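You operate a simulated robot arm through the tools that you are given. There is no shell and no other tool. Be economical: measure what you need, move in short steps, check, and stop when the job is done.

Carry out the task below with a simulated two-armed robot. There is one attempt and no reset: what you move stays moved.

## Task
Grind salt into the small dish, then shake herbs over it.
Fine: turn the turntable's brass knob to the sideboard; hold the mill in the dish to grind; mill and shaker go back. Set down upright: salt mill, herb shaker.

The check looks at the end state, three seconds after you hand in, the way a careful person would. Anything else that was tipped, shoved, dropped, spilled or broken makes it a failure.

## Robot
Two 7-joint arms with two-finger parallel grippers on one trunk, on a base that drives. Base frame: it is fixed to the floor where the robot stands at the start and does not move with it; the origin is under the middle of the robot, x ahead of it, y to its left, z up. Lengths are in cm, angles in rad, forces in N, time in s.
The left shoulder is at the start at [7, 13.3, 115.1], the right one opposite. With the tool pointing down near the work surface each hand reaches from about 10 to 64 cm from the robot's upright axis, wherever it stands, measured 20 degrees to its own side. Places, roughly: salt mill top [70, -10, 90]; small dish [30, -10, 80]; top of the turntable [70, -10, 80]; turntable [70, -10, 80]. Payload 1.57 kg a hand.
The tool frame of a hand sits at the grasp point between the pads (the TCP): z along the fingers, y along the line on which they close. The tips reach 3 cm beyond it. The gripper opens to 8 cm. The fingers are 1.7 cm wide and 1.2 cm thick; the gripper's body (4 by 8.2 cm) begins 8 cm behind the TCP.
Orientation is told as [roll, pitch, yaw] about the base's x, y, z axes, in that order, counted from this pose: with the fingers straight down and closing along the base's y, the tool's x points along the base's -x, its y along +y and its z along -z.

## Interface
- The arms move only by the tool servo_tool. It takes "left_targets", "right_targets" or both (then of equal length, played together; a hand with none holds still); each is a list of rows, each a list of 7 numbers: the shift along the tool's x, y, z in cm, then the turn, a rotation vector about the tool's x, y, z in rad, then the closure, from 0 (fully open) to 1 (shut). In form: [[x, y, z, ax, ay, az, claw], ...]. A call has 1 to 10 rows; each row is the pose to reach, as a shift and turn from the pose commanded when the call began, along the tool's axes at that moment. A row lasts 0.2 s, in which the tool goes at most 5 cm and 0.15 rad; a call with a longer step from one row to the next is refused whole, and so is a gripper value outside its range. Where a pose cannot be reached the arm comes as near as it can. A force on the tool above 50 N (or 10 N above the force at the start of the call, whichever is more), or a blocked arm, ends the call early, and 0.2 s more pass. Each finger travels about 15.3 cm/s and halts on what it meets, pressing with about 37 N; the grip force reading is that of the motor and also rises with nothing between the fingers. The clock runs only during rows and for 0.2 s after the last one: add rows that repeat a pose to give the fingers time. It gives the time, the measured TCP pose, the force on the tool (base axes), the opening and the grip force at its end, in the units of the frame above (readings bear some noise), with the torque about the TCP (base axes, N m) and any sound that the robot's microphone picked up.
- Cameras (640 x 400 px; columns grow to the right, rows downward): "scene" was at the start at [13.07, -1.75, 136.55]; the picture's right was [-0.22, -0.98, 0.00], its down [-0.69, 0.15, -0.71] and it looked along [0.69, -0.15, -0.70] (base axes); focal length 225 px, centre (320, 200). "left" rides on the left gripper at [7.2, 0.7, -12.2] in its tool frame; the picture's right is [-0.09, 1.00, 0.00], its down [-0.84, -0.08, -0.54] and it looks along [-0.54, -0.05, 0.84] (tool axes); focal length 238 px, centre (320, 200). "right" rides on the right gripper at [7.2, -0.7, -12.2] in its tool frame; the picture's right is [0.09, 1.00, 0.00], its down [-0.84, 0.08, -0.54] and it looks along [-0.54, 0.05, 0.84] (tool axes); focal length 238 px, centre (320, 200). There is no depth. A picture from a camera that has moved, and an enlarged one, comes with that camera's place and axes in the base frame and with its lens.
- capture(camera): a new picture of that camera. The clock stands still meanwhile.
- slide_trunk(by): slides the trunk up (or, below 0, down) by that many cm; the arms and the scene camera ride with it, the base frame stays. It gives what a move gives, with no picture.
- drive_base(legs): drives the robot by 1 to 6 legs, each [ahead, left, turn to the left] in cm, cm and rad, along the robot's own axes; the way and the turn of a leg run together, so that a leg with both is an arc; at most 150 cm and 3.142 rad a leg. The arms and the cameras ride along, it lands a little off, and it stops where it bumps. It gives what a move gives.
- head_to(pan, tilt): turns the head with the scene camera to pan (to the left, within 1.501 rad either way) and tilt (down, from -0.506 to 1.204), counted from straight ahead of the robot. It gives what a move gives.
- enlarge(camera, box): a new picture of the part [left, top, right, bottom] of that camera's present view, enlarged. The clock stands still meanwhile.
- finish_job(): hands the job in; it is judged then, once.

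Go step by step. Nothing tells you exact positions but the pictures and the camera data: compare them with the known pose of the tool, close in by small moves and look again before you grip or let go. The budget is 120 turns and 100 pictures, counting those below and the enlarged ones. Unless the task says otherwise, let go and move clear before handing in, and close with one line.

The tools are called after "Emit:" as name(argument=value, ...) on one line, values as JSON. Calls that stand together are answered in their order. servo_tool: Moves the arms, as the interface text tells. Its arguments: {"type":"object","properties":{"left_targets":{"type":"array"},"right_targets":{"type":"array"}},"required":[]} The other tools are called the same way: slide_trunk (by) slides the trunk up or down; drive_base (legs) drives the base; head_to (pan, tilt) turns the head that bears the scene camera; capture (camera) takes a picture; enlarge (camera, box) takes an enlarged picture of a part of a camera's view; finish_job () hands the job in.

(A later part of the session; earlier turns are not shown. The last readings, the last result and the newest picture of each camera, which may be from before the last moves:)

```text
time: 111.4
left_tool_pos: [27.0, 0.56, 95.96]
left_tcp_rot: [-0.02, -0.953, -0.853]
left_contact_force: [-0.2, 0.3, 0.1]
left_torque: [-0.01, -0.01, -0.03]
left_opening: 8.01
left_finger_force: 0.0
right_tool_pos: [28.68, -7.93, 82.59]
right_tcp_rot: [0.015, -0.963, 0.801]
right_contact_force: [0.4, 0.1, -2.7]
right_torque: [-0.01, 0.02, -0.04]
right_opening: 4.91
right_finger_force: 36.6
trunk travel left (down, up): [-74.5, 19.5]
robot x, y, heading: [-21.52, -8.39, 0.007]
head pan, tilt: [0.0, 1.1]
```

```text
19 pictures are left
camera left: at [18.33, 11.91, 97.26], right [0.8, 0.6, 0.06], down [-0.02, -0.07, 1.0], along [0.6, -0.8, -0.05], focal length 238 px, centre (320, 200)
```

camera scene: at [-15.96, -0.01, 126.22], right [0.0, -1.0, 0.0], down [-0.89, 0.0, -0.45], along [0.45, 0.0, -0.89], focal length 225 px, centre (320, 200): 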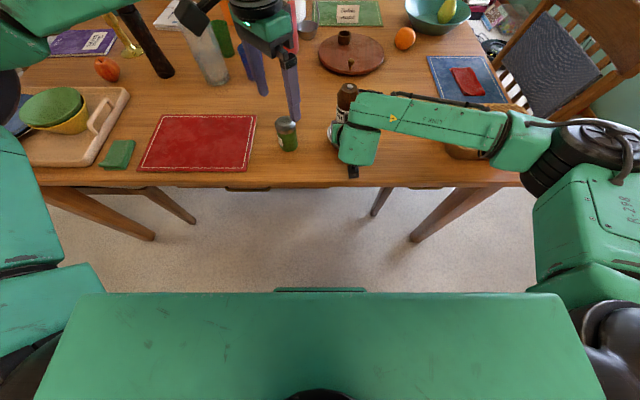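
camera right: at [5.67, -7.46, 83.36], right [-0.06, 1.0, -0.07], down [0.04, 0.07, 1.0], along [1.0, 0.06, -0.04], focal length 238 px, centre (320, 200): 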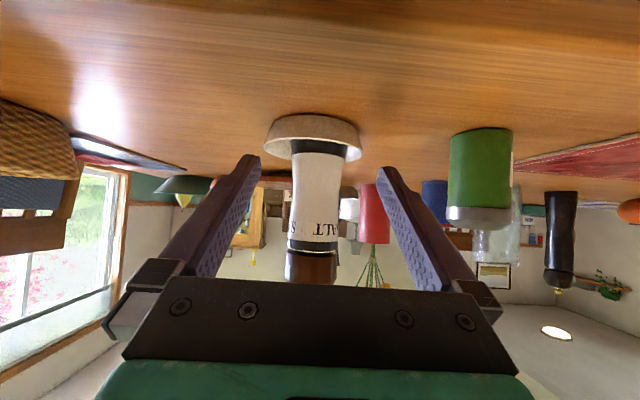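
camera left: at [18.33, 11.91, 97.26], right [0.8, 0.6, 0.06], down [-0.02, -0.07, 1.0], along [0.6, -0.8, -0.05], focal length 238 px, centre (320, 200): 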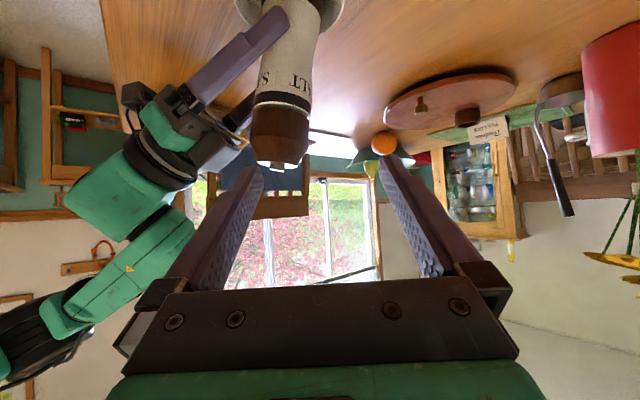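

The mill is held with a slight lean. I'll bring the left hand in again from this easier angle, centred on the head.

Emit:
servo_tool(left_targets=[[0.2, -2.2, 0, 0, 0, 0, 0], [0.4, -4.35, 0.5, 0, 0, 0, 0], [0.5, -4.35, 3, 0, 0, 0, 0], [0.6, -4.35, 5.5, 0, 0, 0, 0], [0.7, -4.35, 7.5, 0, 0, 0, 0], [0.7, -4.35, 9, 0, 0, 0, 0], [0.7, -4.35, 9, 0, 0, 0, 0]])

Emit:
capture(camera="left")

```text
time: 112.6
left_tool_pos: [26.83, -6.07, 91.95]
left_tcp_rot: [-0.015, -0.962, -0.834]
left_contact_force: [-1.9, 3.4, 3.8]
left_torque: [-0.14, 0.11, -0.17]
left_opening: 7.95
left_finger_force: 0.1
right_tool_pos: [29.29, -9.27, 82.28]
right_tcp_rot: [-0.009, -0.952, 0.785]
right_contact_force: [2.1, -5.5, 0.2]
right_torque: [0.15, 0.02, 0.18]
right_opening: 4.93
right_finger_force: 37.3
trunk travel left (down, up): [-74.5, 19.5]
robot x, y, heading: [-21.41, -8.46, 0.005]
head pan, tilt: [0.0, 1.1]
stopped in row 5 (left hand): the force on the tool passed its limit (the readings are from after the stop); the commanded pose is now the measured one
```

```text
18 pictures are left
camera left: at [17.94, 4.92, 93.09], right [0.78, 0.62, 0.07], down [-0.03, -0.07, 1.0], along [0.62, -0.78, -0.04], focal length 238 px, centre (320, 200)
```

left: 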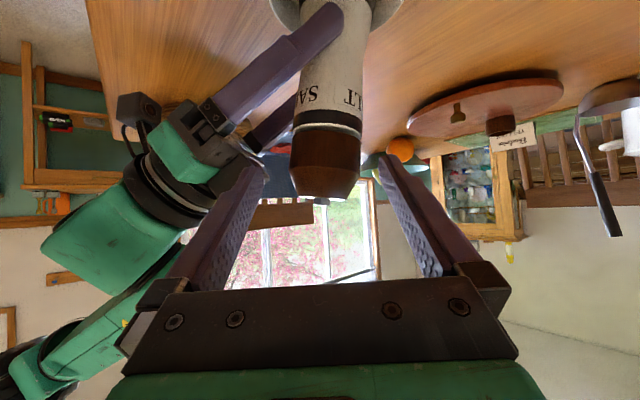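

The left fingertip touched the right gripper's palm and the arm stopped. I'll back off, narrow the opening, and turn slightly back to yaw ≈ -1.

Emit:
servo_tool(left_targets=[[0, 0, -2, 0, 0, 0, 0.1], [0, 0.3, -4, 0.08, 0, 0.06, 0.16], [0, 0.3, -4.5, 0.14, 0, 0.1, 0.16], [0, 0.3, -4.5, 0.14, 0, 0.1, 0.16]])

Emit:
capture(camera="left")

Emit:
enlarge(camera="scene", box=[240, 90, 360, 190])

```text
time: 113.6
left_tool_pos: [25.82, -4.62, 93.03]
left_tcp_rot: [-0.017, -0.962, -0.831]
left_contact_force: [0.7, -1.0, -0.3]
left_torque: [-0.02, 0.01, -0.04]
left_opening: 6.74
left_finger_force: 0.2
left hand out of reach, approached as far as the arm can: row 2, 3, 4
right_tool_pos: [29.23, -9.01, 82.3]
right_tcp_rot: [-0.004, -0.952, 0.788]
right_contact_force: [-0.6, 0.6, 1.2]
right_torque: [0.0, 0.09, 0.0]
right_opening: 4.89
right_finger_force: 37.1
trunk travel left (down, up): [-74.5, 19.5]
robot x, y, heading: [-21.22, -8.66, 0.01]
head pan, tilt: [0.0, 1.1]
```

```text
17 pictures are left
camera left: at [16.81, 6.34, 94.18], right [0.78, 0.62, 0.07], down [-0.03, -0.07, 1.0], along [0.62, -0.78, -0.04], focal length 238 px, centre (320, 200)
```

left: 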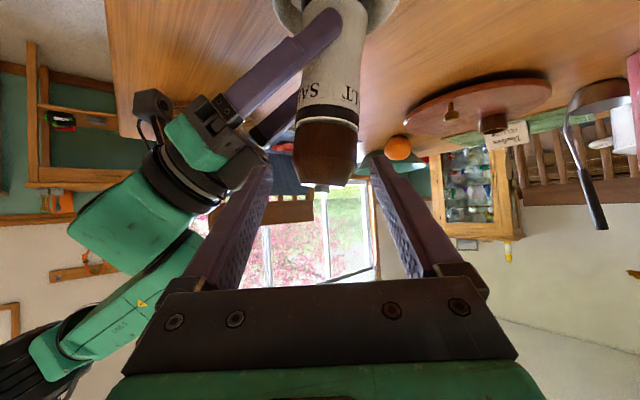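

```text
4.00 times, centred on (300, 140) of scene
camera zoom: at [-9.99, -8.35, 136.21], right [0.01, -1.0, 0.0], down [-0.89, -0.01, -0.45], along [0.45, 0.0, -0.89], focal length 902 px, centre (400, 440)
```

zoom: 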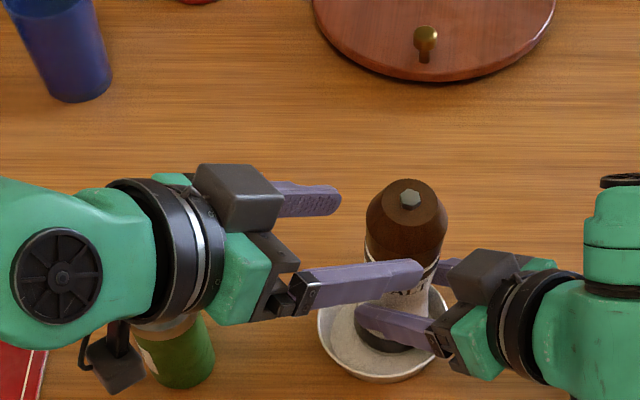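

The head is aligned between the left fingers, about 4 cm ahead. Advancing slightly higher to clear the right palm, then closing.

Emit:
servo_tool(left_targets=[[-0.2, -0.1, 1.5, 0, 0, 0, 0.16], [-0.4, -0.2, 3, 0, 0, 0, 0.16], [-0.5, -0.2, 4.2, 0, 0, 0, 0.16], [-0.5, -0.2, 4.2, 0, 0, 0, 0.16]])

```text
time: 114.3
left_tool_pos: [27.24, -6.88, 91.99]
left_tcp_rot: [-0.015, -0.967, -0.836]
left_contact_force: [-7.5, 9.2, 12.4]
left_torque: [-0.43, 0.3, -0.49]
left_opening: 6.68
left_finger_force: 0.1
left hand out of reach, approached as far as the arm can: row 3
right_tool_pos: [29.64, -9.77, 82.27]
right_tcp_rot: [-0.023, -0.948, 0.781]
right_contact_force: [1.6, -7.0, 1.8]
right_torque: [1.16, 0.51, 0.56]
right_opening: 4.89
right_finger_force: 36.8
trunk travel left (down, up): [-74.5, 19.5]
robot x, y, heading: [-21.46, -8.44, 0.003]
head pan, tilt: [0.0, 1.1]
stopped in row 3 (left hand): the force on the tool passed its limit (the readings are from after the stop); the commanded pose is now the measured one
```

Contact again with the right gripper's block. I'll back off and use the yaw ≈ -1.08 approach that fit earlier, with the right hand returned to its place.

Emit:
servo_tool(left_targets=[[0, 0, -2.5, 0, 0, 0, 0.1], [0, 0, -5, 0, 0, 0, 0], [0, 0, -5, 0.1, 0, 0.07, 0], [0, 0, -5, 0.197, 0, 0.138, 0], [0, 0, -5, 0.197, 0, 0.138, 0]], right_targets=[[0, 0, 0, 0, 0, 0, 1], [0, 0, 0, 0, 0, 0, 1], [-0.3, 0.5, 0, 0, 0, 0, 1], [-0.6, 1.1, 0.1, 0, 0, 0, 1], [-0.6, 1.1, 0.1, 0, 0, 0, 1]])

```text
time: 115.5
left_tool_pos: [24.75, -3.66, 94.56]
left_tcp_rot: [-0.016, -0.963, -0.835]
left_contact_force: [0.3, -0.8, 0.5]
left_torque: [0.02, -0.04, -0.03]
left_opening: 8.0
left_finger_force: 0.0
left hand out of reach, approached as far as the arm can: row 3, 4, 5
right_tool_pos: [29.45, -8.78, 82.16]
right_tcp_rot: [-0.018, -0.945, 0.781]
right_contact_force: [-0.5, -0.4, -1.9]
right_torque: [-0.05, 0.02, -0.03]
right_opening: 4.9
right_finger_force: 37.0
trunk travel left (down, up): [-74.5, 19.5]
robot x, y, heading: [-21.34, -8.28, 0.01]
head pan, tilt: [0.0, 1.1]
```

The yaw can't change there; I'll move the left hand further out, set the yaw, and then approach.

Emit:
servo_tool(left_targets=[[0, 1.5, -0.7, 0, 0, 0, 0], [-0.1, 3, -1.4, 0, 0, 0, 0], [-0.2, 4.46, -2.1, 0, 0, 0, 0], [-0.2, 4.46, -2.1, 0.1, 0, 0.07, 0], [-0.2, 4.46, -2.1, 0.2, 0, 0.14, 0], [-0.2, 4.46, -2.1, 0.2, 0, 0.14, 0]], right_targets=[[0, 0, 0, 0, 0, 0, 1], [-0.2, 0.3, 0, 0, 0, 0, 1], [-0.3, 0.6, -0.1, 0, 0, 0, 1], [-0.5, 1, -0.16, 0, 0, 0, 1], [-0.5, 1, -0.16, 0, 0, 0, 1], [-0.5, 1, -0.16, 0, 0, 0, 1]])

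Emit:
capture(camera="left")

```text
time: 116.9
left_tool_pos: [26.85, 0.41, 95.96]
left_tcp_rot: [-0.016, -0.968, -1.077]
left_contact_force: [-0.3, 0.3, 0.3]
left_torque: [-0.01, 0.01, 0.01]
left_opening: 7.99
left_finger_force: 0.0
right_tool_pos: [28.78, -7.93, 82.7]
right_tcp_rot: [-0.022, -0.947, 0.781]
right_contact_force: [-1.1, 0.6, -3.1]
right_torque: [0.0, 0.01, 0.01]
right_opening: 4.89
right_finger_force: 36.8
trunk travel left (down, up): [-74.5, 19.5]
robot x, y, heading: [-21.3, -8.2, 0.007]
head pan, tilt: [0.0, 1.1]
```

```text
15 pictures are left
camera left: at [21.0, 13.25, 97.0], right [0.91, 0.41, 0.07], down [-0.05, -0.06, 1.0], along [0.42, -0.91, -0.03], focal length 238 px, centre (320, 200)
```

left: 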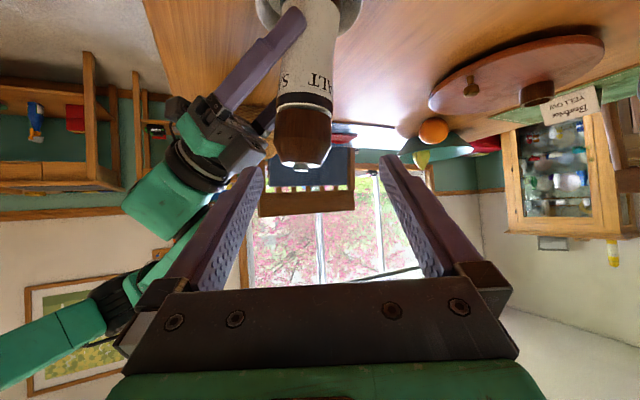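

The head is in view at about (29.1, -7.5, 90). Centring laterally and advancing.

Emit:
servo_tool(left_targets=[[0, -0.9, 1.5, 0, 0, 0, 0.05], [0.1, -1.8, 3.5, 0, 0, 0, 0.05], [0.2, -1.8, 5.5, 0, 0, 0, 0.05], [0.3, -1.8, 7.5, 0, 0, 0, 0.05], [0.33, -1.8, 9.2, 0, 0, 0, 0.05], [0.33, -1.8, 9.2, 0, 0, 0, 0.05]])

Emit:
capture(camera="left")

```text
time: 118.0
left_tool_pos: [28.19, -6.48, 92.1]
left_tcp_rot: [0.006, -0.983, -1.115]
left_contact_force: [-3.4, 1.8, 7.1]
left_torque: [-0.29, 0.29, -0.23]
left_opening: 7.78
left_finger_force: 0.9
left hand out of reach, approached as far as the arm can: row 2, 3, 5
right_tool_pos: [29.46, -9.39, 82.11]
right_tcp_rot: [-0.043, -0.931, 0.766]
right_contact_force: [4.8, -7.4, 0.6]
right_torque: [0.08, 0.08, 0.22]
right_opening: 4.9
right_finger_force: 37.3
trunk travel left (down, up): [-74.5, 19.5]
robot x, y, heading: [-21.42, -8.42, 0.009]
head pan, tilt: [0.0, 1.1]
stopped in row 5 (left hand): the force on the tool passed its limit (the readings are from after the stop); the commanded pose is now the measured one
```

```text
14 pictures are left
camera left: at [22.44, 6.44, 93.04], right [0.91, 0.4, 0.08], down [-0.07, -0.05, 1.0], along [0.4, -0.92, -0.02], focal length 238 px, centre (320, 200)
```

left: 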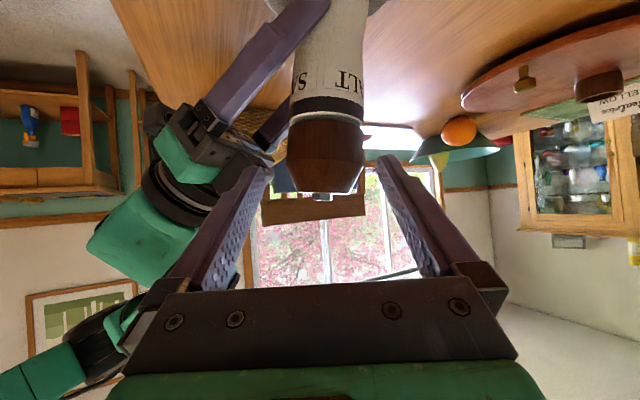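

The fingertips straddle the head now. I'll close here (which also frees the contact) and check the grip.

Emit:
servo_tool(left_targets=[[0, 0, 0, 0, 0, 0, 0.2], [0, 0, 0, 0, 0, 0, 0.5], [0, 0, 0, 0, 0, 0, 1], [0, 0, 0, 0, 0, 0, 1]])

Emit:
servo_tool(left_targets=[[0, -0.3, 0, -0.108, 0, -0.072, 1], [0, -0.59, 0, -0.216, 0, -0.145, 1], [0, -0.87, 0.1, -0.324, 0, -0.217, 1], [0, -0.87, 0.1, -0.324, 0, -0.217, 1]])

```text
time: 119.0
left_tool_pos: [28.31, -6.16, 92.0]
left_tcp_rot: [0.008, -0.982, -1.112]
left_contact_force: [18.8, 6.5, -10.0]
left_torque: [0.57, -0.81, 0.44]
left_opening: 5.25
left_finger_force: 36.4
right_tool_pos: [29.19, -8.88, 82.23]
right_tcp_rot: [-0.036, -0.93, 0.767]
right_contact_force: [-19.6, -5.3, 15.4]
right_torque: [0.49, -0.74, 0.09]
right_opening: 4.9
right_finger_force: 37.2
trunk travel left (down, up): [-74.5, 19.5]
robot x, y, heading: [-21.2, -8.71, 0.012]
head pan, tilt: [0.0, 1.1]
```

```text
time: 120.0
left_tool_pos: [27.32, -0.83, 89.77]
left_tcp_rot: [-0.004, -0.99, -0.718]
left_contact_force: [-0.1, 0.1, 0.1]
left_torque: [-0.05, -0.02, -0.03]
left_opening: 0.01
left_finger_force: 21.3
left hand out of reach, approached as far as the arm can: row 1, 2, 3, 4
right_tool_pos: [29.38, -9.2, 82.18]
right_tcp_rot: [-0.037, -0.929, 0.763]
right_contact_force: [0.3, -0.1, -3.3]
right_torque: [-0.03, 0.02, 0.02]
right_opening: 4.9
right_finger_force: 36.5
trunk travel left (down, up): [-74.5, 19.5]
robot x, y, heading: [-21.11, -8.32, 0.009]
head pan, tilt: [0.0, 1.1]
```

The left grip slipped off, and there is still no sound. Before trying more, I'll lift the mill aside and inspect the dish closely for salt.

Emit:
servo_tool(left_targets=[[-2.5, 0, -1.6, 0, 0, 0, 0.5], [-5, 0, -3.3, 0, 0, 0, 0], [-7.5, 0, -5, 0, 0, 0, 0], [-10, 0, -6.6, 0, 0, 0, 0], [-10, 0, -6.6, 0, 0, 0, 0]], right_targets=[[-2, 0, -1.5, 0, 0, 0, 1], [-4, 0, -3, 0, 0, 0, 1], [-6, -0.5, -5, 0, 0, 0, 1], [-6.3, -2.9, -8.2, 0, 0, 0, 1], [-6.3, -2.9, -8.2, 0, 0, 0, 1]])

Emit:
enlarge(camera="scene", box=[270, 130, 350, 200])

```text
time: 121.2
left_tool_pos: [27.64, 1.76, 101.44]
left_tcp_rot: [-0.01, -0.992, -0.717]
left_contact_force: [0.4, 0.2, -0.5]
left_torque: [-0.02, 0.03, 0.02]
left_opening: 8.02
left_finger_force: 0.1
left hand out of reach, approached as far as the arm can: row 1, 2, 3, 4, 5
right_tool_pos: [29.07, -13.0, 92.12]
right_tcp_rot: [-0.036, -0.93, 0.764]
right_contact_force: [0.8, 0.7, -2.2]
right_torque: [-0.05, 0.03, -0.02]
right_opening: 4.92
right_finger_force: 37.2
trunk travel left (down, up): [-74.5, 19.5]
robot x, y, heading: [-21.34, -8.02, 0.013]
head pan, tilt: [0.0, 1.1]
```

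```text
5.71 times, centred on (310, 165) of scene
camera zoom: at [-9.8, -8.26, 136.19], right [0.01, -1.0, 0.0], down [-0.89, -0.01, -0.45], along [0.45, 0.0, -0.89], focal length 1288 px, centre (377, 400)
```

zoom: 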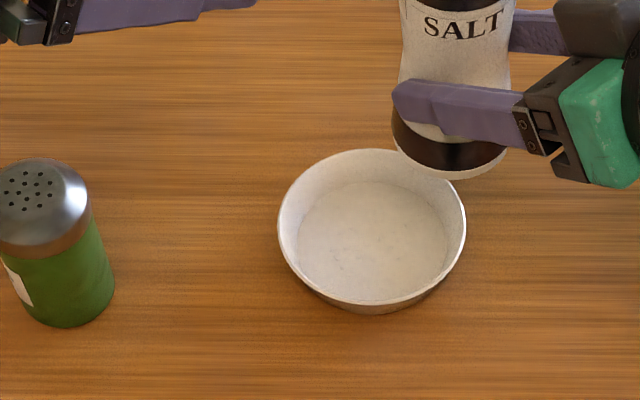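

The dish floor looks whiter than before. I'll zoom in hard to see whether it is salt.

Emit:
enlarge(camera="scene", box=[300, 152, 332, 184])

```text
12.50 times, centred on (316, 168) of scene
camera zoom: at [-9.8, -8.26, 136.19], right [0.01, -1.0, 0.0], down [-0.89, -0.01, -0.45], along [0.45, 0.0, -0.89], focal length 2818 px, centre (370, 600)
```

zoom: 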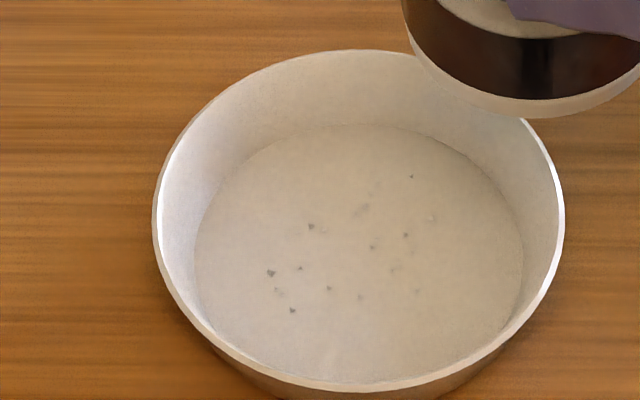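

There are actually small grains in the dish, so grinding works. I'll hold the mill centred in the dish with the right hand alone for about 4 s, then lift and compare.

Emit:
servo_tool(right_targets=[[-0.9, 1.8, 1.2, 0, 0, 0, 1], [-1.78, 3.67, 2.37, 0, 0, 0, 1], [0.7, 3.67, 4.2, 0, 0, 0, 1], [3.2, 3.67, 6.1, 0, 0, 0, 1], [5.58, 3.67, 7.87, 0, 0, 0, 1], [5.58, 3.67, 7.87, 0, 0, 0, 1], [5.58, 3.67, 7.87, 0, 0, 0, 1], [5.58, 3.67, 7.87, 0, 0, 0, 1], [5.58, 3.67, 7.87, 0, 0, 0, 1], [5.58, 3.67, 7.87, 0, 0, 0, 1]])

Emit:
servo_tool(right_targets=[[0, 0, 0, 0, 0, 0, 1], [0, 0, 0, 0, 0, 0, 1], [0, 0, 0, 0, 0, 0, 1], [0, 0, 0, 0, 0, 0, 1], [0, 0, 0, 0, 0, 0, 1], [0, 0, 0, 0, 0, 0, 1], [0, 0, 0, 0, 0, 0, 1], [0, 0, 0, 0, 0, 0, 1], [0, 0, 0, 0, 0, 0, 1], [0, 0, 0, 0, 0, 0, 1]])

Emit:
servo_tool(right_targets=[[-2.4, 0, -1.8, 0, 0, 0, 1], [-4.9, 0, -3.6, 0, 0, 0, 1], [-7.3, 0, -5.5, 0, 0, 0, 1], [-5.6, -2.9, -7.9, 0, 0, 0, 1], [-5.6, -2.9, -7.9, 0, 0, 0, 1]])

Emit:
enlarge(camera="scene", box=[300, 152, 332, 184])

```text
time: 123.3
left_tool_pos: [27.48, 1.66, 101.4]
left_tcp_rot: [-0.006, -0.991, -0.721]
left_contact_force: [-0.4, -0.3, -0.3]
left_torque: [-0.02, 0.0, 0.01]
left_opening: 8.0
left_finger_force: 0.1
right_tool_pos: [29.05, -8.38, 82.78]
right_tcp_rot: [-0.038, -0.928, 0.765]
right_contact_force: [0.4, 0.6, -1.9]
right_torque: [-0.05, 0.04, 0.0]
right_opening: 4.91
right_finger_force: 36.9
trunk travel left (down, up): [-74.5, 19.5]
robot x, y, heading: [-21.57, -8.21, 0.008]
head pan, tilt: [0.0, 1.1]
```

```text
time: 125.5
left_tool_pos: [27.49, 1.61, 101.41]
left_tcp_rot: [-0.006, -0.991, -0.721]
left_contact_force: [-0.3, 0.0, -0.8]
left_torque: [0.0, -0.01, -0.02]
left_opening: 7.98
left_finger_force: 0.0
right_tool_pos: [28.97, -8.28, 82.75]
right_tcp_rot: [-0.039, -0.929, 0.765]
right_contact_force: [-0.6, 0.8, -2.8]
right_torque: [-0.03, 0.03, 0.0]
right_opening: 4.89
right_finger_force: 37.4
trunk travel left (down, up): [-74.5, 19.5]
robot x, y, heading: [-21.08, -8.43, 0.007]
head pan, tilt: [0.0, 1.1]
```

```text
time: 126.8
left_tool_pos: [27.63, 1.85, 101.38]
left_tcp_rot: [-0.007, -0.991, -0.72]
left_contact_force: [0.2, 0.6, -0.8]
left_torque: [-0.04, 0.0, 0.02]
left_opening: 8.01
left_finger_force: 0.1
right_tool_pos: [28.42, -12.25, 92.05]
right_tcp_rot: [-0.037, -0.928, 0.765]
right_contact_force: [-0.2, -0.7, -2.8]
right_torque: [-0.05, 0.04, 0.0]
right_opening: 4.88
right_finger_force: 37.0
trunk travel left (down, up): [-74.5, 19.5]
robot x, y, heading: [-21.61, -8.29, 0.01]
head pan, tilt: [0.0, 1.1]
```

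```text
12.50 times, centred on (316, 168) of scene
camera zoom: at [-9.86, -8.26, 136.2], right [0.01, -1.0, 0.0], down [-0.89, -0.01, -0.45], along [0.45, 0.0, -0.89], focal length 2818 px, centre (370, 600)
```

zoom: 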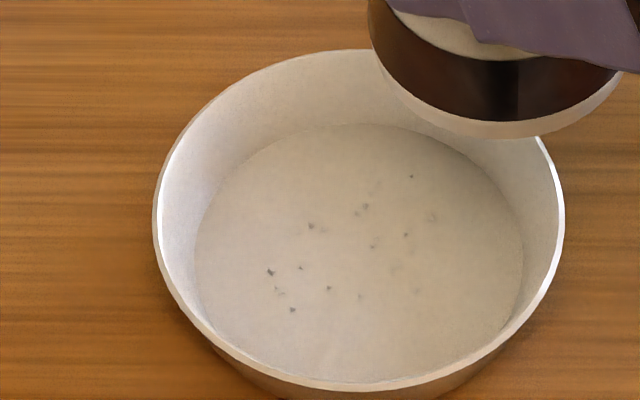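

Holding alone adds nothing; the grains came from head-versus-body twisting. I'll set up once more, but this time the left hand will just hold the head while the right hand rotates the body.

Emit:
servo_tool(right_targets=[[-0.95, 1.4, 1.3, 0, 0, 0, 1], [-1.91, 2.82, 2.56, 0, 0, 0, 1], [0.6, 2.82, 4.4, 0, 0, 0, 1], [3.1, 2.82, 6.3, 0, 0, 0, 1], [5.57, 2.82, 8.15, 0, 0, 0, 1], [5.57, 2.82, 8.15, 0, 0, 0, 1]], left_targets=[[0, 0, 0, 0.1, 0, 0.066, 0], [0, 0, 0, 0.2, 0, 0.132, 0], [0, 0, 0, 0.301, 0, 0.198, 0], [0, 0, 0, 0.301, 0, 0.198, 0], [0, 0, 0, 0.301, 0, 0.198, 0], [0, 0, 0, 0.301, 0, 0.198, 0]])

Emit:
servo_tool(left_targets=[[1.6, -0.8, 1.1, 0, 0, 0, 0], [3.2, -1.6, 2.2, 0, 0, 0, 0], [4.8, -2.4, 3.3, 0, 0, 0, 0], [4.8, -2.4, 3.3, 0, 0, 0, 0]])

```text
time: 128.2
left_tool_pos: [27.41, 1.54, 101.33]
left_tcp_rot: [0.002, -0.983, -1.076]
left_contact_force: [0.0, 0.0, -0.1]
left_torque: [0.04, 0.01, 0.0]
left_opening: 7.99
left_finger_force: 0.1
right_tool_pos: [28.97, -8.18, 82.64]
right_tcp_rot: [-0.036, -0.927, 0.765]
right_contact_force: [0.5, 0.0, -3.0]
right_torque: [-0.04, 0.01, 0.0]
right_opening: 4.89
right_finger_force: 37.1
trunk travel left (down, up): [-74.5, 19.5]
robot x, y, heading: [-21.48, -8.69, 0.005]
head pan, tilt: [0.0, 1.1]
```

```text
time: 129.2
left_tool_pos: [25.34, 0.22, 95.71]
left_tcp_rot: [-0.003, -0.982, -1.077]
left_contact_force: [-1.1, 0.2, -0.8]
left_torque: [0.01, 0.04, 0.02]
left_opening: 8.01
left_finger_force: 0.1
right_tool_pos: [29.03, -8.12, 82.73]
right_tcp_rot: [-0.037, -0.928, 0.765]
right_contact_force: [-0.1, 0.4, -2.5]
right_torque: [-0.1, 0.03, 0.03]
right_opening: 4.88
right_finger_force: 37.1
trunk travel left (down, up): [-74.5, 19.5]
robot x, y, heading: [-21.17, -8.46, 0.011]
head pan, tilt: [0.0, 1.1]
```

Both are placed. Left advances to the head.

Emit:
servo_tool(left_targets=[[0.1, 0.3, 2.2, 0, 0, 0, 0], [0.2, 0.3, 4.4, 0, 0, 0, 0], [0.3, 0.3, 6.2, 0, 0, 0, 0], [0.4, 0.3, 7.6, 0, 0, 0, 0], [0.45, 0.3, 8.8, 0, 0, 0, 0], [0.45, 0.3, 8.8, 0, 0, 0, 0]])

Emit:
capture(camera="left")

```text
time: 130.6
left_tool_pos: [28.85, -5.71, 90.47]
left_tcp_rot: [0.001, -0.983, -1.079]
left_contact_force: [1.5, 3.0, 1.0]
left_torque: [0.04, -0.03, 0.08]
left_opening: 8.01
left_finger_force: 0.0
right_tool_pos: [29.13, -8.21, 82.77]
right_tcp_rot: [-0.037, -0.929, 0.766]
right_contact_force: [-1.8, -1.8, -3.7]
right_torque: [0.05, -0.06, -0.02]
right_opening: 4.88
right_finger_force: 37.0
trunk travel left (down, up): [-74.5, 19.5]
robot x, y, heading: [-21.16, -8.37, 0.006]
head pan, tilt: [0.0, 1.1]
```

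```text
10 pictures are left
camera left: at [22.71, 7.04, 91.26], right [0.9, 0.43, 0.08], down [-0.06, -0.05, 1.0], along [0.43, -0.9, -0.02], focal length 238 px, centre (320, 200)
```

left: 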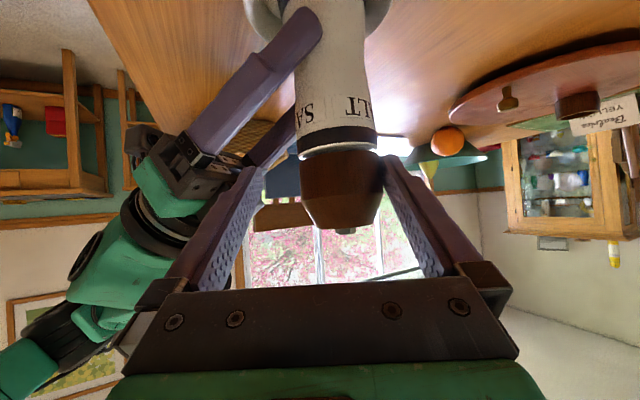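

Centre by 0.8 cm, close on the head, then rotate the body with the right hand.

Emit:
servo_tool(left_targets=[[0, 0.8, 0, 0, 0, 0, 0], [0, 0.8, 0, 0, 0, 0, 0.3], [0, 0.8, 0, 0, 0, 0, 0.6], [0, 0.8, 0, 0, 0, 0, 1], [0, 0.8, 0, 0, 0, 0, 1]])

Emit:
servo_tool(right_targets=[[0, -0.1, 0, -0.096, 0, -0.072, 1], [0, -0.19, 0, -0.192, 0, -0.144, 1], [0, -0.28, 0, -0.288, 0, -0.215, 1], [0, -0.19, 0, -0.192, 0, -0.144, 1], [0, -0.1, 0, -0.096, 0, -0.072, 1], [0, 0, 0, 0, 0, 0, 1]])

```text
time: 131.8
left_tool_pos: [29.73, -5.23, 90.53]
left_tcp_rot: [0.0, -0.982, -1.079]
left_contact_force: [15.0, 6.3, -2.5]
left_torque: [0.28, -0.63, 0.26]
left_opening: 5.19
left_finger_force: 37.0
right_tool_pos: [28.99, -8.12, 82.76]
right_tcp_rot: [-0.035, -0.928, 0.765]
right_contact_force: [-16.3, -7.1, 4.4]
right_torque: [0.32, -0.56, 0.11]
right_opening: 4.87
right_finger_force: 36.9
trunk travel left (down, up): [-74.5, 19.5]
robot x, y, heading: [-21.07, -8.38, 0.006]
head pan, tilt: [0.0, 1.1]
```

```text
time: 133.2
left_tool_pos: [29.46, -5.35, 90.57]
left_tcp_rot: [0.002, -0.986, -1.08]
left_contact_force: [10.3, -14.7, -10.8]
left_torque: [-0.5, -1.2, -0.33]
left_opening: 5.25
left_finger_force: 37.1
right_tool_pos: [28.91, -7.97, 83.02]
right_tcp_rot: [-0.033, -0.933, 0.77]
right_contact_force: [-10.7, 15.0, 10.8]
right_torque: [-0.35, 0.32, 0.68]
right_opening: 4.86
right_finger_force: 36.9
trunk travel left (down, up): [-74.5, 19.5]
robot x, y, heading: [-21.18, -8.48, 0.01]
head pan, tilt: [0.0, 1.1]
```

Both grips held through the twist. I'll repeat it for more strokes.

Emit:
servo_tool(right_targets=[[0, -0.1, 0, -0.112, 0, -0.084, 1], [0, -0.2, 0, -0.224, 0, -0.167, 1], [0, -0.3, 0, -0.336, 0, -0.25, 1], [0, -0.2, 0, -0.224, 0, -0.167, 1], [0, -0.1, 0, -0.112, 0, -0.084, 1], [0, 0, 0, 0, 0, 0, 1], [0, -0.1, 0, -0.112, 0, -0.084, 1], [0, -0.2, 0, -0.224, 0, -0.167, 1], [0, -0.1, 0, -0.112, 0, -0.084, 1], [0, 0, 0, 0, 0, 0, 1]])

Emit:
servo_tool(right_targets=[[0, -0.1, 0, -0.112, 0, -0.084, 1], [0, -0.2, 0, -0.224, 0, -0.167, 1], [0, -0.3, 0, -0.336, 0, -0.25, 1], [0, -0.2, 0, -0.224, 0, -0.167, 1], [0, -0.1, 0, -0.112, 0, -0.084, 1], [0, 0, 0, 0, 0, 0, 1], [0, -0.1, 0, -0.112, 0, -0.084, 1], [0, -0.2, 0, -0.224, 0, -0.167, 1], [0, -0.1, 0, -0.112, 0, -0.084, 1], [0, 0, 0, 0, 0, 0, 1]])

Emit:
enlarge(camera="scene", box=[276, 136, 356, 186])

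```text
time: 135.3
left_tool_pos: [29.69, -5.3, 90.67]
left_tcp_rot: [0.004, -0.986, -1.079]
left_contact_force: [17.9, 0.2, -20.3]
left_torque: [0.09, -0.92, 0.17]
left_opening: 5.28
left_finger_force: 37.1
right_tool_pos: [29.21, -8.06, 82.89]
right_tcp_rot: [-0.03, -0.933, 0.764]
right_contact_force: [-18.3, -0.3, 19.9]
right_torque: [0.43, -0.53, 0.3]
right_opening: 4.82
right_finger_force: 37.1
trunk travel left (down, up): [-74.5, 19.5]
robot x, y, heading: [-21.19, -8.3, 0.007]
head pan, tilt: [0.0, 1.1]
```

```text
time: 137.6
left_tool_pos: [29.8, -5.26, 90.57]
left_tcp_rot: [0.006, -0.988, -1.082]
left_contact_force: [15.8, -15.7, -15.4]
left_torque: [-0.44, -0.73, 0.01]
left_opening: 5.25
left_finger_force: 37.1
right_tool_pos: [28.89, -8.0, 82.82]
right_tcp_rot: [-0.028, -0.936, 0.764]
right_contact_force: [-15.4, 16.3, 13.6]
right_torque: [-0.48, -0.56, 0.55]
right_opening: 4.82
right_finger_force: 37.2
trunk travel left (down, up): [-74.5, 19.5]
robot x, y, heading: [-21.47, -8.77, 0.008]
head pan, tilt: [0.0, 1.1]
```

```text
8.00 times, centred on (316, 161) of scene
camera zoom: at [-9.86, -8.32, 136.2], right [0.01, -1.0, 0.0], down [-0.89, -0.01, -0.45], along [0.45, 0.0, -0.89], focal length 1803 px, centre (352, 512)
```

zoom: 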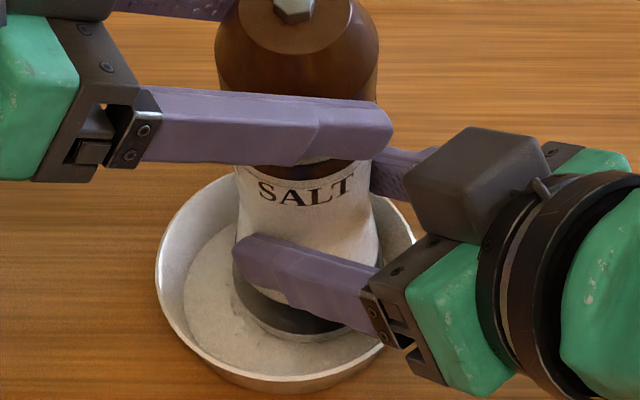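

The twisting arrangement works. Now release the left hand, back it off, lift the mill and check the dish.

Emit:
servo_tool(left_targets=[[0, 0, 0, 0, 0, 0, 0.5], [0, 0, 0, 0, 0, 0, 0], [0, 0, -2.5, 0, 0, 0, 0], [0, 0, -5, 0, 0, 0, 0], [0, 0, -8, 0, 0, 0, 0], [-2, 0, -11, 0, 0, 0, 0], [-4, 0, -14, 0, 0, 0, 0]])

Emit:
servo_tool(right_targets=[[-2.4, 0, -1.8, 0, 0, 0, 1], [-4.9, 0, -3.6, 0, 0, 0, 1], [-7.3, 0, -5.5, 0, 0, 0, 1], [-5.6, -2.9, -7.9, 0, 0, 0, 1], [-5.6, -2.9, -7.9, 0, 0, 0, 1]])

Emit:
enlarge(camera="scene", box=[292, 146, 340, 184])

```text
time: 139.2
left_tool_pos: [24.83, 3.16, 101.4]
left_tcp_rot: [-0.002, -0.984, -1.077]
left_contact_force: [0.1, 0.2, 0.5]
left_torque: [0.0, 0.01, 0.02]
left_opening: 7.98
left_finger_force: 0.1
right_tool_pos: [29.03, -8.38, 82.76]
right_tcp_rot: [-0.039, -0.931, 0.766]
right_contact_force: [-0.3, 0.1, -3.2]
right_torque: [-0.04, 0.06, 0.0]
right_opening: 4.78
right_finger_force: 37.5
trunk travel left (down, up): [-74.5, 19.5]
robot x, y, heading: [-21.13, -8.58, 0.009]
head pan, tilt: [0.0, 1.1]
```

```text
time: 140.3
left_tool_pos: [25.0, 3.15, 101.4]
left_tcp_rot: [-0.002, -0.984, -1.076]
left_contact_force: [-0.9, 0.4, -0.2]
left_torque: [-0.03, -0.01, 0.0]
left_opening: 8.0
left_finger_force: 0.1
right_tool_pos: [28.71, -12.23, 92.07]
right_tcp_rot: [-0.037, -0.929, 0.766]
right_contact_force: [-0.3, -0.3, -2.8]
right_torque: [-0.06, 0.05, 0.06]
right_opening: 4.78
right_finger_force: 36.8
trunk travel left (down, up): [-74.5, 19.5]
robot x, y, heading: [-21.49, -8.23, 0.007]
head pan, tilt: [0.0, 1.1]
```

```text
10.53 times, centred on (316, 165) of scene
camera zoom: at [-9.87, -8.25, 136.2], right [0.01, -1.0, 0.0], down [-0.89, -0.01, -0.45], along [0.45, 0.0, -0.89], focal length 2373 px, centre (362, 568)
```

zoom: 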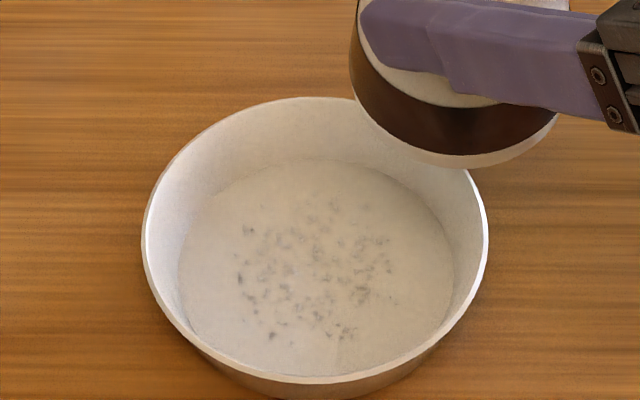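

A good heap of salt is now in the dish. Next the mill goes back: raise it, straighten the right yaw, and drive forward toward the turntable.

Emit:
servo_tool(right_targets=[[-1.6, 0, -1.2, 0, 0, 0, 1], [-3.2, 0, -2.4, 0.1, 0, 0.077, 1], [-3.2, 0, -2.4, 0.21, 0, 0.155, 1], [-3.2, 0, -2.4, 0.31, 0, 0.23, 1], [-3.2, 0, -2.4, 0.41, 0, 0.31, 1], [-3.2, 0, -2.4, 0.51, 0, 0.385, 1], [-3.2, 0, -2.4, 0.613, 0, 0.46, 1], [-3.2, 0, -2.4, 0.613, 0, 0.46, 1]], left_targets=[[-0.4, -1, -1, 0, 0, 0, 0], [-0.8, -2, -2, 0, 0, 0, 0], [-1.2, -3.5, -3, 0, 0, 0, 0], [-1.7, -5.3, -4.5, 0, 0, 0, 0], [-1.7, -5.3, -4.5, 0, 0, 0, 0], [-1.7, -5.3, -4.5, 0, 0, 0, 0], [-1.7, -5.3, -4.5, 0, 0, 0, 0], [-1.7, -5.3, -4.5, 0, 0, 0, 0]])

Emit:
drive_base(legs=[[20.5, 0, 0]])

```text
time: 142.2
left_tool_pos: [19.16, 2.98, 105.35]
left_tcp_rot: [-0.001, -0.982, -1.075]
left_contact_force: [0.7, 0.0, 0.2]
left_torque: [0.01, 0.0, 0.0]
left_opening: 8.0
left_finger_force: 0.0
right_tool_pos: [28.68, -12.21, 95.98]
right_tcp_rot: [-0.022, -0.944, -0.014]
right_contact_force: [0.3, -0.1, -2.6]
right_torque: [-0.01, 0.06, 0.02]
right_opening: 4.79
right_finger_force: 37.1
trunk travel left (down, up): [-74.5, 19.5]
robot x, y, heading: [-21.11, -8.02, 0.012]
head pan, tilt: [0.0, 1.1]
```

```text
time: 143.8
left_tool_pos: [39.76, 2.95, 105.49]
left_tcp_rot: [-0.001, -0.984, -1.078]
left_contact_force: [0.2, -0.6, -0.4]
left_torque: [0.01, 0.0, 0.02]
left_opening: 8.0
left_finger_force: 0.0
right_tool_pos: [49.12, -12.04, 95.95]
right_tcp_rot: [-0.025, -0.944, -0.011]
right_contact_force: [0.5, -0.4, -3.1]
right_torque: [-0.01, 0.12, 0.0]
right_opening: 4.77
right_finger_force: 36.6
trunk travel left (down, up): [-74.5, 19.5]
robot x, y, heading: [-0.48, -8.32, 0.009]
head pan, tilt: [0.0, 1.1]
```

The mill is still held. Extending it over its spot on the turntable.

Emit:
servo_tool(right_targets=[[-2.2, -0.75, 3.05, 0, 0, 0, 1], [-4.4, -1.5, 6.1, 0, 0, 0, 1], [-6.6, -2.2, 9.15, 0, 0, 0, 1], [-8.85, -3, 12.2, 0, 0, 0, 1], [-8.85, -3, 12.2, 0, 0, 0, 1]])

Emit:
enlarge(camera="scene", box=[240, 10, 420, 130])

```text
time: 145.0
left_tool_pos: [39.74, 3.08, 105.52]
left_tcp_rot: [-0.001, -0.984, -1.079]
left_contact_force: [0.2, -0.3, 0.6]
left_torque: [-0.02, 0.03, 0.01]
left_opening: 8.0
left_finger_force: 0.0
right_tool_pos: [64.39, -15.5, 96.02]
right_tcp_rot: [-0.025, -0.944, -0.01]
right_contact_force: [-0.1, 0.1, -1.6]
right_torque: [-0.02, 0.05, -0.01]
right_opening: 4.79
right_finger_force: 37.0
trunk travel left (down, up): [-74.5, 19.5]
robot x, y, heading: [-0.69, -8.12, 0.007]
head pan, tilt: [0.0, 1.1]
```

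```text
3.33 times, centred on (330, 70) of scene
camera zoom: at [10.74, -8.2, 136.21], right [0.01, -1.0, 0.0], down [-0.89, -0.01, -0.45], along [0.45, 0.0, -0.89], focal length 751 px, centre (287, 633)
```

zoom: 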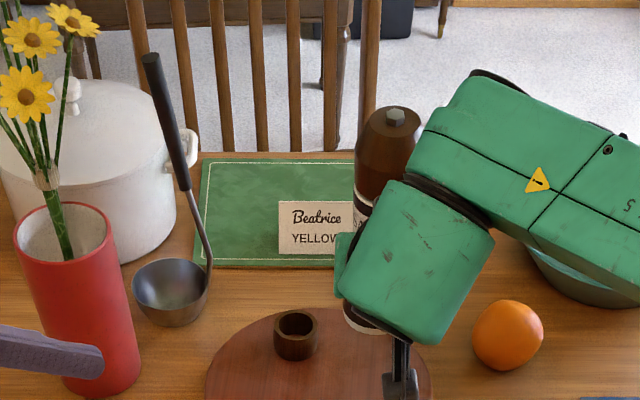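

The mill is over its spot (base about (65.1, -14.4)). Lowering to just above the turntable with a slight straightening.

Emit:
servo_tool(right_targets=[[2.2, -0.2, 1.5, 0, -0.02, 0, 1], [4.4, -0.4, 3.1, 0, -0.04, 0, 1], [6.6, -0.5, 4.6, 0, -0.05, 0, 1], [8.2, -0.5, 5.75, 0, -0.05, 0, 1], [8.2, -0.5, 5.75, 0, -0.05, 0, 1]])

Emit:
enlarge(camera="scene", box=[270, 40, 400, 130])

```text
time: 146.2
left_tool_pos: [39.85, 3.13, 105.49]
left_tcp_rot: [-0.001, -0.983, -1.076]
left_contact_force: [0.0, 1.0, -0.1]
left_torque: [-0.02, 0.02, -0.04]
left_opening: 8.02
left_finger_force: 0.1
right_tool_pos: [64.16, -16.22, 85.91]
right_tcp_rot: [-0.026, -0.995, -0.011]
right_contact_force: [0.0, -0.7, -2.8]
right_torque: [-0.03, 0.09, -0.01]
right_opening: 4.78
right_finger_force: 36.5
trunk travel left (down, up): [-74.5, 19.5]
robot x, y, heading: [-0.55, -8.48, 0.014]
head pan, tilt: [0.0, 1.1]
```

```text
4.44 times, centred on (335, 85) of scene
camera zoom: at [10.77, -8.19, 136.2], right [0.01, -1.0, 0.0], down [-0.89, -0.01, -0.45], along [0.45, 0.0, -0.89], focal length 1002 px, centre (253, 711)
```

zoom: 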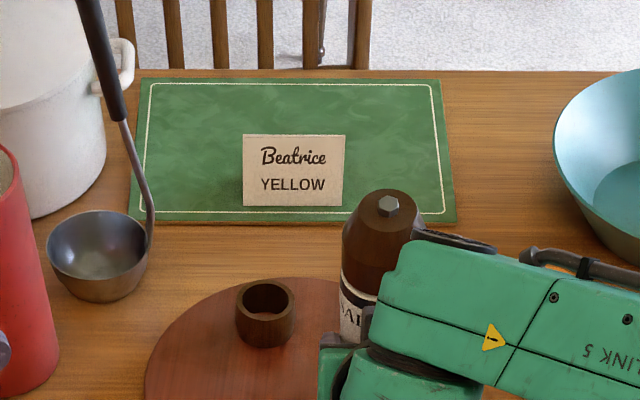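

Nearly down; lowering in small steps watching the force.

Emit:
servo_tool(right_targets=[[0.25, 0, 0.16, 0, 0, 0, 1], [0.5, 0, 0.33, 0, 0, 0, 1], [0.75, 0, 0.49, 0, 0, 0, 1], [0.97, 0, 0.63, 0, 0, 0, 1], [1.1, 0, 0.71, 0, 0, 0, 1], [1.1, 0, 0.71, 0, 0, 0, 1]])

```text
time: 147.6
left_tool_pos: [39.76, 3.15, 105.49]
left_tcp_rot: [0.001, -0.984, -1.08]
left_contact_force: [-0.5, 0.2, -1.1]
left_torque: [0.01, 0.03, -0.01]
left_opening: 8.0
left_finger_force: 0.1
right_tool_pos: [64.12, -16.13, 84.76]
right_tcp_rot: [-0.025, -0.994, -0.01]
right_contact_force: [-0.1, 0.7, 1.2]
right_torque: [0.1, -0.04, 0.0]
right_opening: 4.81
right_finger_force: 37.2
trunk travel left (down, up): [-74.5, 19.5]
robot x, y, heading: [-1.0, -8.37, 0.01]
head pan, tilt: [0.0, 1.1]
```

Contact has begun. Press a hair more, open, and retreat up and back along the fingers.

Emit:
servo_tool(right_targets=[[0.12, 0, 0.08, 0, 0, 0, 1], [0.12, 0, 0.08, 0, 0, 0, 0.6], [0.12, 0, 0.08, 0, 0, 0, 0.2], [0.12, 0, 0.08, 0, 0, 0, 0], [0.12, 0, 0.08, 0, 0, 0, 0], [0, 0, -2.5, 0, 0, 0, 0], [0, 0, -6, 0, 0, 0, 0], [0, 0, -10, 0, 0, 0, 0], [0, 0, -14, 0, 0, 0, 0]])

Emit:
enlarge(camera="scene", box=[240, 20, 420, 140])

```text
time: 149.6
left_tool_pos: [39.71, 3.12, 105.44]
left_tcp_rot: [0.002, -0.984, -1.08]
left_contact_force: [0.0, 0.3, 0.8]
left_torque: [-0.01, 0.01, 0.0]
left_opening: 8.0
left_finger_force: 0.1
right_tool_pos: [52.13, -15.64, 92.29]
right_tcp_rot: [-0.025, -0.996, -0.01]
right_contact_force: [0.0, -0.2, -0.4]
right_torque: [-0.01, 0.0, 0.0]
right_opening: 7.99
right_finger_force: 0.1
trunk travel left (down, up): [-74.5, 19.5]
robot x, y, heading: [-0.79, -8.39, 0.005]
head pan, tilt: [0.0, 1.1]
```

```text
3.33 times, centred on (330, 80) of scene
camera zoom: at [10.59, -8.19, 136.22], right [0.01, -1.0, 0.0], down [-0.89, -0.01, -0.45], along [0.45, 0.0, -0.89], focal length 751 px, centre (287, 600)
```

zoom: 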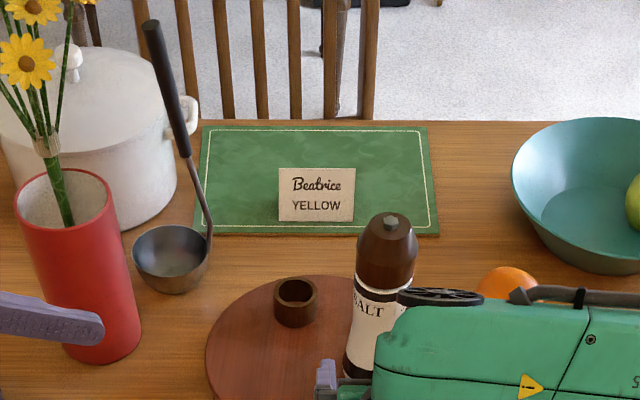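

The mill stands upright back on the turntable. Now for the shaker: drive back 20 cm and turn the left hand to face straight ahead.

Emit:
drive_base(legs=[[-20, 0, 0]])

Emit:
servo_tool(left_targets=[[0.3, 0.5, -0.5, -0.11, 0, -0.075, 0], [0.6, 1, -1, -0.22, 0, -0.15, 0], [0.9, 1.5, -1.5, -0.33, 0, -0.22, 0], [1.2, 2, -2, -0.45, 0, -0.3, 0], [1.5, 2.5, -2.5, -0.56, 0, -0.375, 0], [1.8, 3, -3, -0.67, 0, -0.45, 0], [2.1, 3, -3.5, -0.785, 0, -0.525, 0], [2.4, 3, -4, -0.896, 0, -0.6, 0], [2.4, 3, -4, -0.896, 0, -0.6, 0]], right_targets=[[0, -1, -1, 0, 0, 0, 0], [0, -3, -2, 0, 0, 0, 0], [0, -5, -4, 0, 0, 0, 0], [0, -7, -6, 0, 0, 0, 0], [0, -9, -6, 0, 0, 0, 0], [0, -11, -6, 0, 0, 0, 0], [0, -13, -6, 0, 0, 0, 0], [0, -13, -6, 0, 0, 0, 0], [0, -13, -6, 0, 0, 0, 0]])

```text
time: 151.2
left_tool_pos: [19.82, 2.99, 105.46]
left_tcp_rot: [-0.002, -0.981, -1.076]
left_contact_force: [-0.4, -0.6, 0.2]
left_torque: [-0.02, 0.0, -0.04]
left_opening: 7.99
left_finger_force: 0.0
right_tool_pos: [32.31, -15.73, 92.1]
right_tcp_rot: [-0.028, -0.993, -0.008]
right_contact_force: [-0.2, 0.2, 0.0]
right_torque: [0.03, 0.0, 0.04]
right_opening: 8.01
right_finger_force: 0.1
trunk travel left (down, up): [-74.5, 19.5]
robot x, y, heading: [-20.67, -8.32, 0.011]
head pan, tilt: [0.0, 1.1]
```

```text
time: 153.2
left_tool_pos: [26.6, 11.27, 104.14]
left_tcp_rot: [-0.006, -0.987, 0.004]
left_contact_force: [-0.5, -0.6, -0.2]
left_torque: [0.0, -0.01, -0.01]
left_opening: 7.99
left_finger_force: 0.1
left hand out of reach, approached as far as the arm can: row 5, 6, 7, 8, 9
right_tool_pos: [26.48, -28.46, 95.91]
right_tcp_rot: [-0.029, -0.997, -0.01]
right_contact_force: [0.2, -0.2, 0.1]
right_torque: [-0.01, -0.02, 0.01]
right_opening: 8.0
right_finger_force: 0.1
trunk travel left (down, up): [-74.5, 19.5]
robot x, y, heading: [-20.99, -8.53, 0.003]
head pan, tilt: [0.0, 1.1]
```

Left hand faces ahead. I'll test in the air how far its wrist can roll, since the shaker must be inverted.

Emit:
servo_tool(left_targets=[[0, 0, 0, 0, 0, -0.15, 0], [0, 0, 0, 0, 0, -0.3, 0], [0, 0, 0, 0, 0, -0.45, 0], [0, 0, 0, 0, 0, -0.6, 0], [0, 0, 0, 0, 0, -0.75, 0], [0, 0, 0, 0, 0, -0.9, 0], [0, 0, 0, 0, 0, -1.05, 0], [0, 0, 0, 0, 0, -1.2, 0], [0, 0, 0, 0, 0, -1.35, 0], [0, 0, 0, 0, 0, -1.5, 0]])

Emit:
servo_tool(left_targets=[[0, 0, 0, 0, 0, -0.15, 0], [0, 0, 0, 0, 0, -0.3, 0], [0, 0, 0, 0, 0, -0.45, 0], [0, 0, 0, 0, 0, -0.6, 0], [0, 0, 0, 0, 0, -0.75, 0], [0, 0, 0, 0, 0, -0.9, 0], [0, 0, 0, 0, 0, -1.05, 0], [0, 0, 0, 0, 0, -1.2, 0], [0, 0, 0, 0, 0, -1.35, 0], [0, 0, 0, 0, 0, -1.5, 0]])

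```text
time: 155.4
left_tool_pos: [27.93, 12.41, 103.99]
left_tcp_rot: [-0.977, -0.084, 1.504]
left_contact_force: [-0.2, 0.3, -0.4]
left_torque: [0.04, 0.03, 0.04]
left_opening: 8.0
left_finger_force: 0.0
left hand out of reach, approached as far as the arm can: row 5, 6, 7, 8, 9, 10
right_tool_pos: [26.7, -28.65, 95.71]
right_tcp_rot: [-0.023, -0.992, -0.012]
right_contact_force: [0.2, -0.3, 0.6]
right_torque: [0.04, 0.03, -0.01]
right_opening: 7.98
right_finger_force: 0.0
trunk travel left (down, up): [-74.5, 19.5]
robot x, y, heading: [-20.88, -8.14, 0.013]
head pan, tilt: [0.0, 1.1]
```

```text
time: 157.6
left_tool_pos: [27.7, 14.38, 103.42]
left_tcp_rot: [-0.367, 0.921, 2.776]
left_contact_force: [-0.6, -0.1, -0.2]
left_torque: [-0.01, 0.02, 0.02]
left_opening: 7.99
left_finger_force: 0.1
left hand out of reach, approached as far as the arm can: row 1, 2
right_tool_pos: [26.68, -28.59, 95.85]
right_tcp_rot: [-0.026, -0.992, -0.01]
right_contact_force: [-1.0, 0.3, -0.2]
right_torque: [-0.02, 0.0, -0.03]
right_opening: 7.99
right_finger_force: 0.0
trunk travel left (down, up): [-74.5, 19.5]
robot x, y, heading: [-21.16, -8.68, 0.005]
head pan, tilt: [0.0, 1.1]
```

The wrist can roll a full half-turn. I'll drive back 12 and right 6 so the left arm has room, then refine its orientation (camera up) for a flat grasp of the shaker.

Emit:
drive_base(legs=[[-12, -6, 0]])

Emit:
servo_tool(left_targets=[[0, 0, 0, -0.007, 0.08, -0.075, 0], [0, 0, 0, -0.014, 0.16, -0.15, 0], [0, 0, 0, -0.02, 0.24, -0.226, 0], [0, 0, 0, -0.02, 0.24, -0.226, 0]])

```text
time: 158.9
left_tool_pos: [15.99, 8.38, 103.69]
left_tcp_rot: [-0.367, 0.927, 2.778]
left_contact_force: [-0.1, 0.1, 0.3]
left_torque: [0.01, -0.03, 0.0]
left_opening: 8.02
left_finger_force: 0.0
right_tool_pos: [14.81, -34.75, 95.72]
right_tcp_rot: [-0.025, -0.995, -0.01]
right_contact_force: [-0.4, -0.5, 0.6]
right_torque: [0.04, -0.01, -0.02]
right_opening: 8.0
right_finger_force: 0.0
trunk travel left (down, up): [-74.5, 19.5]
robot x, y, heading: [-32.9, -14.52, 0.005]
head pan, tilt: [0.0, 1.1]
```

```text
time: 159.5
left_tool_pos: [15.76, 11.42, 104.98]
left_tcp_rot: [-0.593, 1.048, 2.625]
left_contact_force: [-0.3, 0.7, -0.2]
left_torque: [-0.03, 0.0, -0.03]
left_opening: 7.99
left_finger_force: 0.1
right_tool_pos: [14.56, -34.85, 95.65]
right_tcp_rot: [-0.024, -0.995, -0.012]
right_contact_force: [-0.6, -0.7, 0.2]
right_torque: [0.03, -0.01, -0.02]
right_opening: 7.98
right_finger_force: 0.0
trunk travel left (down, up): [-74.5, 19.5]
robot x, y, heading: [-32.75, -14.68, 0.008]
head pan, tilt: [0.0, 1.1]
stopped in row 3 (left hand): the arm was blocked; the commanded pose is now the measured one
```

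The roll hits its limit there. I'll grasp camera-down instead (which is well reachable) and invert afterwards; rolling back now.

Emit:
servo_tool(left_targets=[[0, 0, 0, 0, 0, 0.145, 0], [0, 0, 0, 0, 0, 0.29, 0], [0, 0, 0, 0, 0, 0.435, 0], [0, 0, 0, 0, 0, 0.58, 0], [0, 0, 0, 0, 0, 0.725, 0], [0, 0, 0, 0, 0, 0.87, 0], [0, 0, 0, 0, 0, 1.015, 0], [0, 0, 0, 0, 0, 1.16, 0], [0, 0, 0, 0, 0, 1.305, 0], [0, 0, 0, 0, 0, 1.45, 0]])

Emit:
servo_tool(left_targets=[[0, 0, 0, 0, 0, 0.14, 0], [0, 0, 0, 0, 0, 0.28, 0], [0, 0, 0, 0, 0, 0.42, 0], [0, 0, 0, 0, 0, 0.56, 0], [0, 0, 0, 0, 0, 0.7, 0], [0, 0, 0, 0, 0, 0.84, 0], [0, 0, 0, 0, 0, 0.98, 0], [0, 0, 0, 0, 0, 1.12, 0], [0, 0, 0, 0, 0, 1.25, 0], [0, 0, 0, 0, 0, 1.38, 0]])

```text
time: 160.4
left_tool_pos: [15.47, 13.7, 105.44]
left_tcp_rot: [-1.074, 0.56, 2.077]
left_contact_force: [0.2, 1.1, 0.2]
left_torque: [0.04, -0.01, 0.01]
left_opening: 8.0
left_finger_force: 0.1
right_tool_pos: [14.7, -34.82, 95.75]
right_tcp_rot: [-0.023, -0.994, -0.012]
right_contact_force: [-0.3, 0.5, 0.2]
right_torque: [0.0, 0.04, 0.0]
right_opening: 8.02
right_finger_force: 0.0
trunk travel left (down, up): [-74.5, 19.5]
robot x, y, heading: [-32.75, -14.36, 0.001]
head pan, tilt: [0.0, 1.1]
stopped in row 4 (left hand): the arm was blocked; the commanded pose is now the measured one
```

```text
time: 162.6
left_tool_pos: [15.35, 13.66, 105.32]
left_tcp_rot: [-1.023, -0.681, 1.43]
left_contact_force: [-0.3, 0.5, 1.0]
left_torque: [-0.01, 0.03, -0.03]
left_opening: 8.0
left_finger_force: 0.0
right_tool_pos: [14.69, -34.73, 95.79]
right_tcp_rot: [-0.024, -0.994, -0.013]
right_contact_force: [-0.2, 0.7, -0.1]
right_torque: [0.01, 0.0, 0.01]
right_opening: 8.01
right_finger_force: 0.1
trunk travel left (down, up): [-74.5, 19.5]
robot x, y, heading: [-32.55, -14.64, 0.01]
head pan, tilt: [0.0, 1.1]
```

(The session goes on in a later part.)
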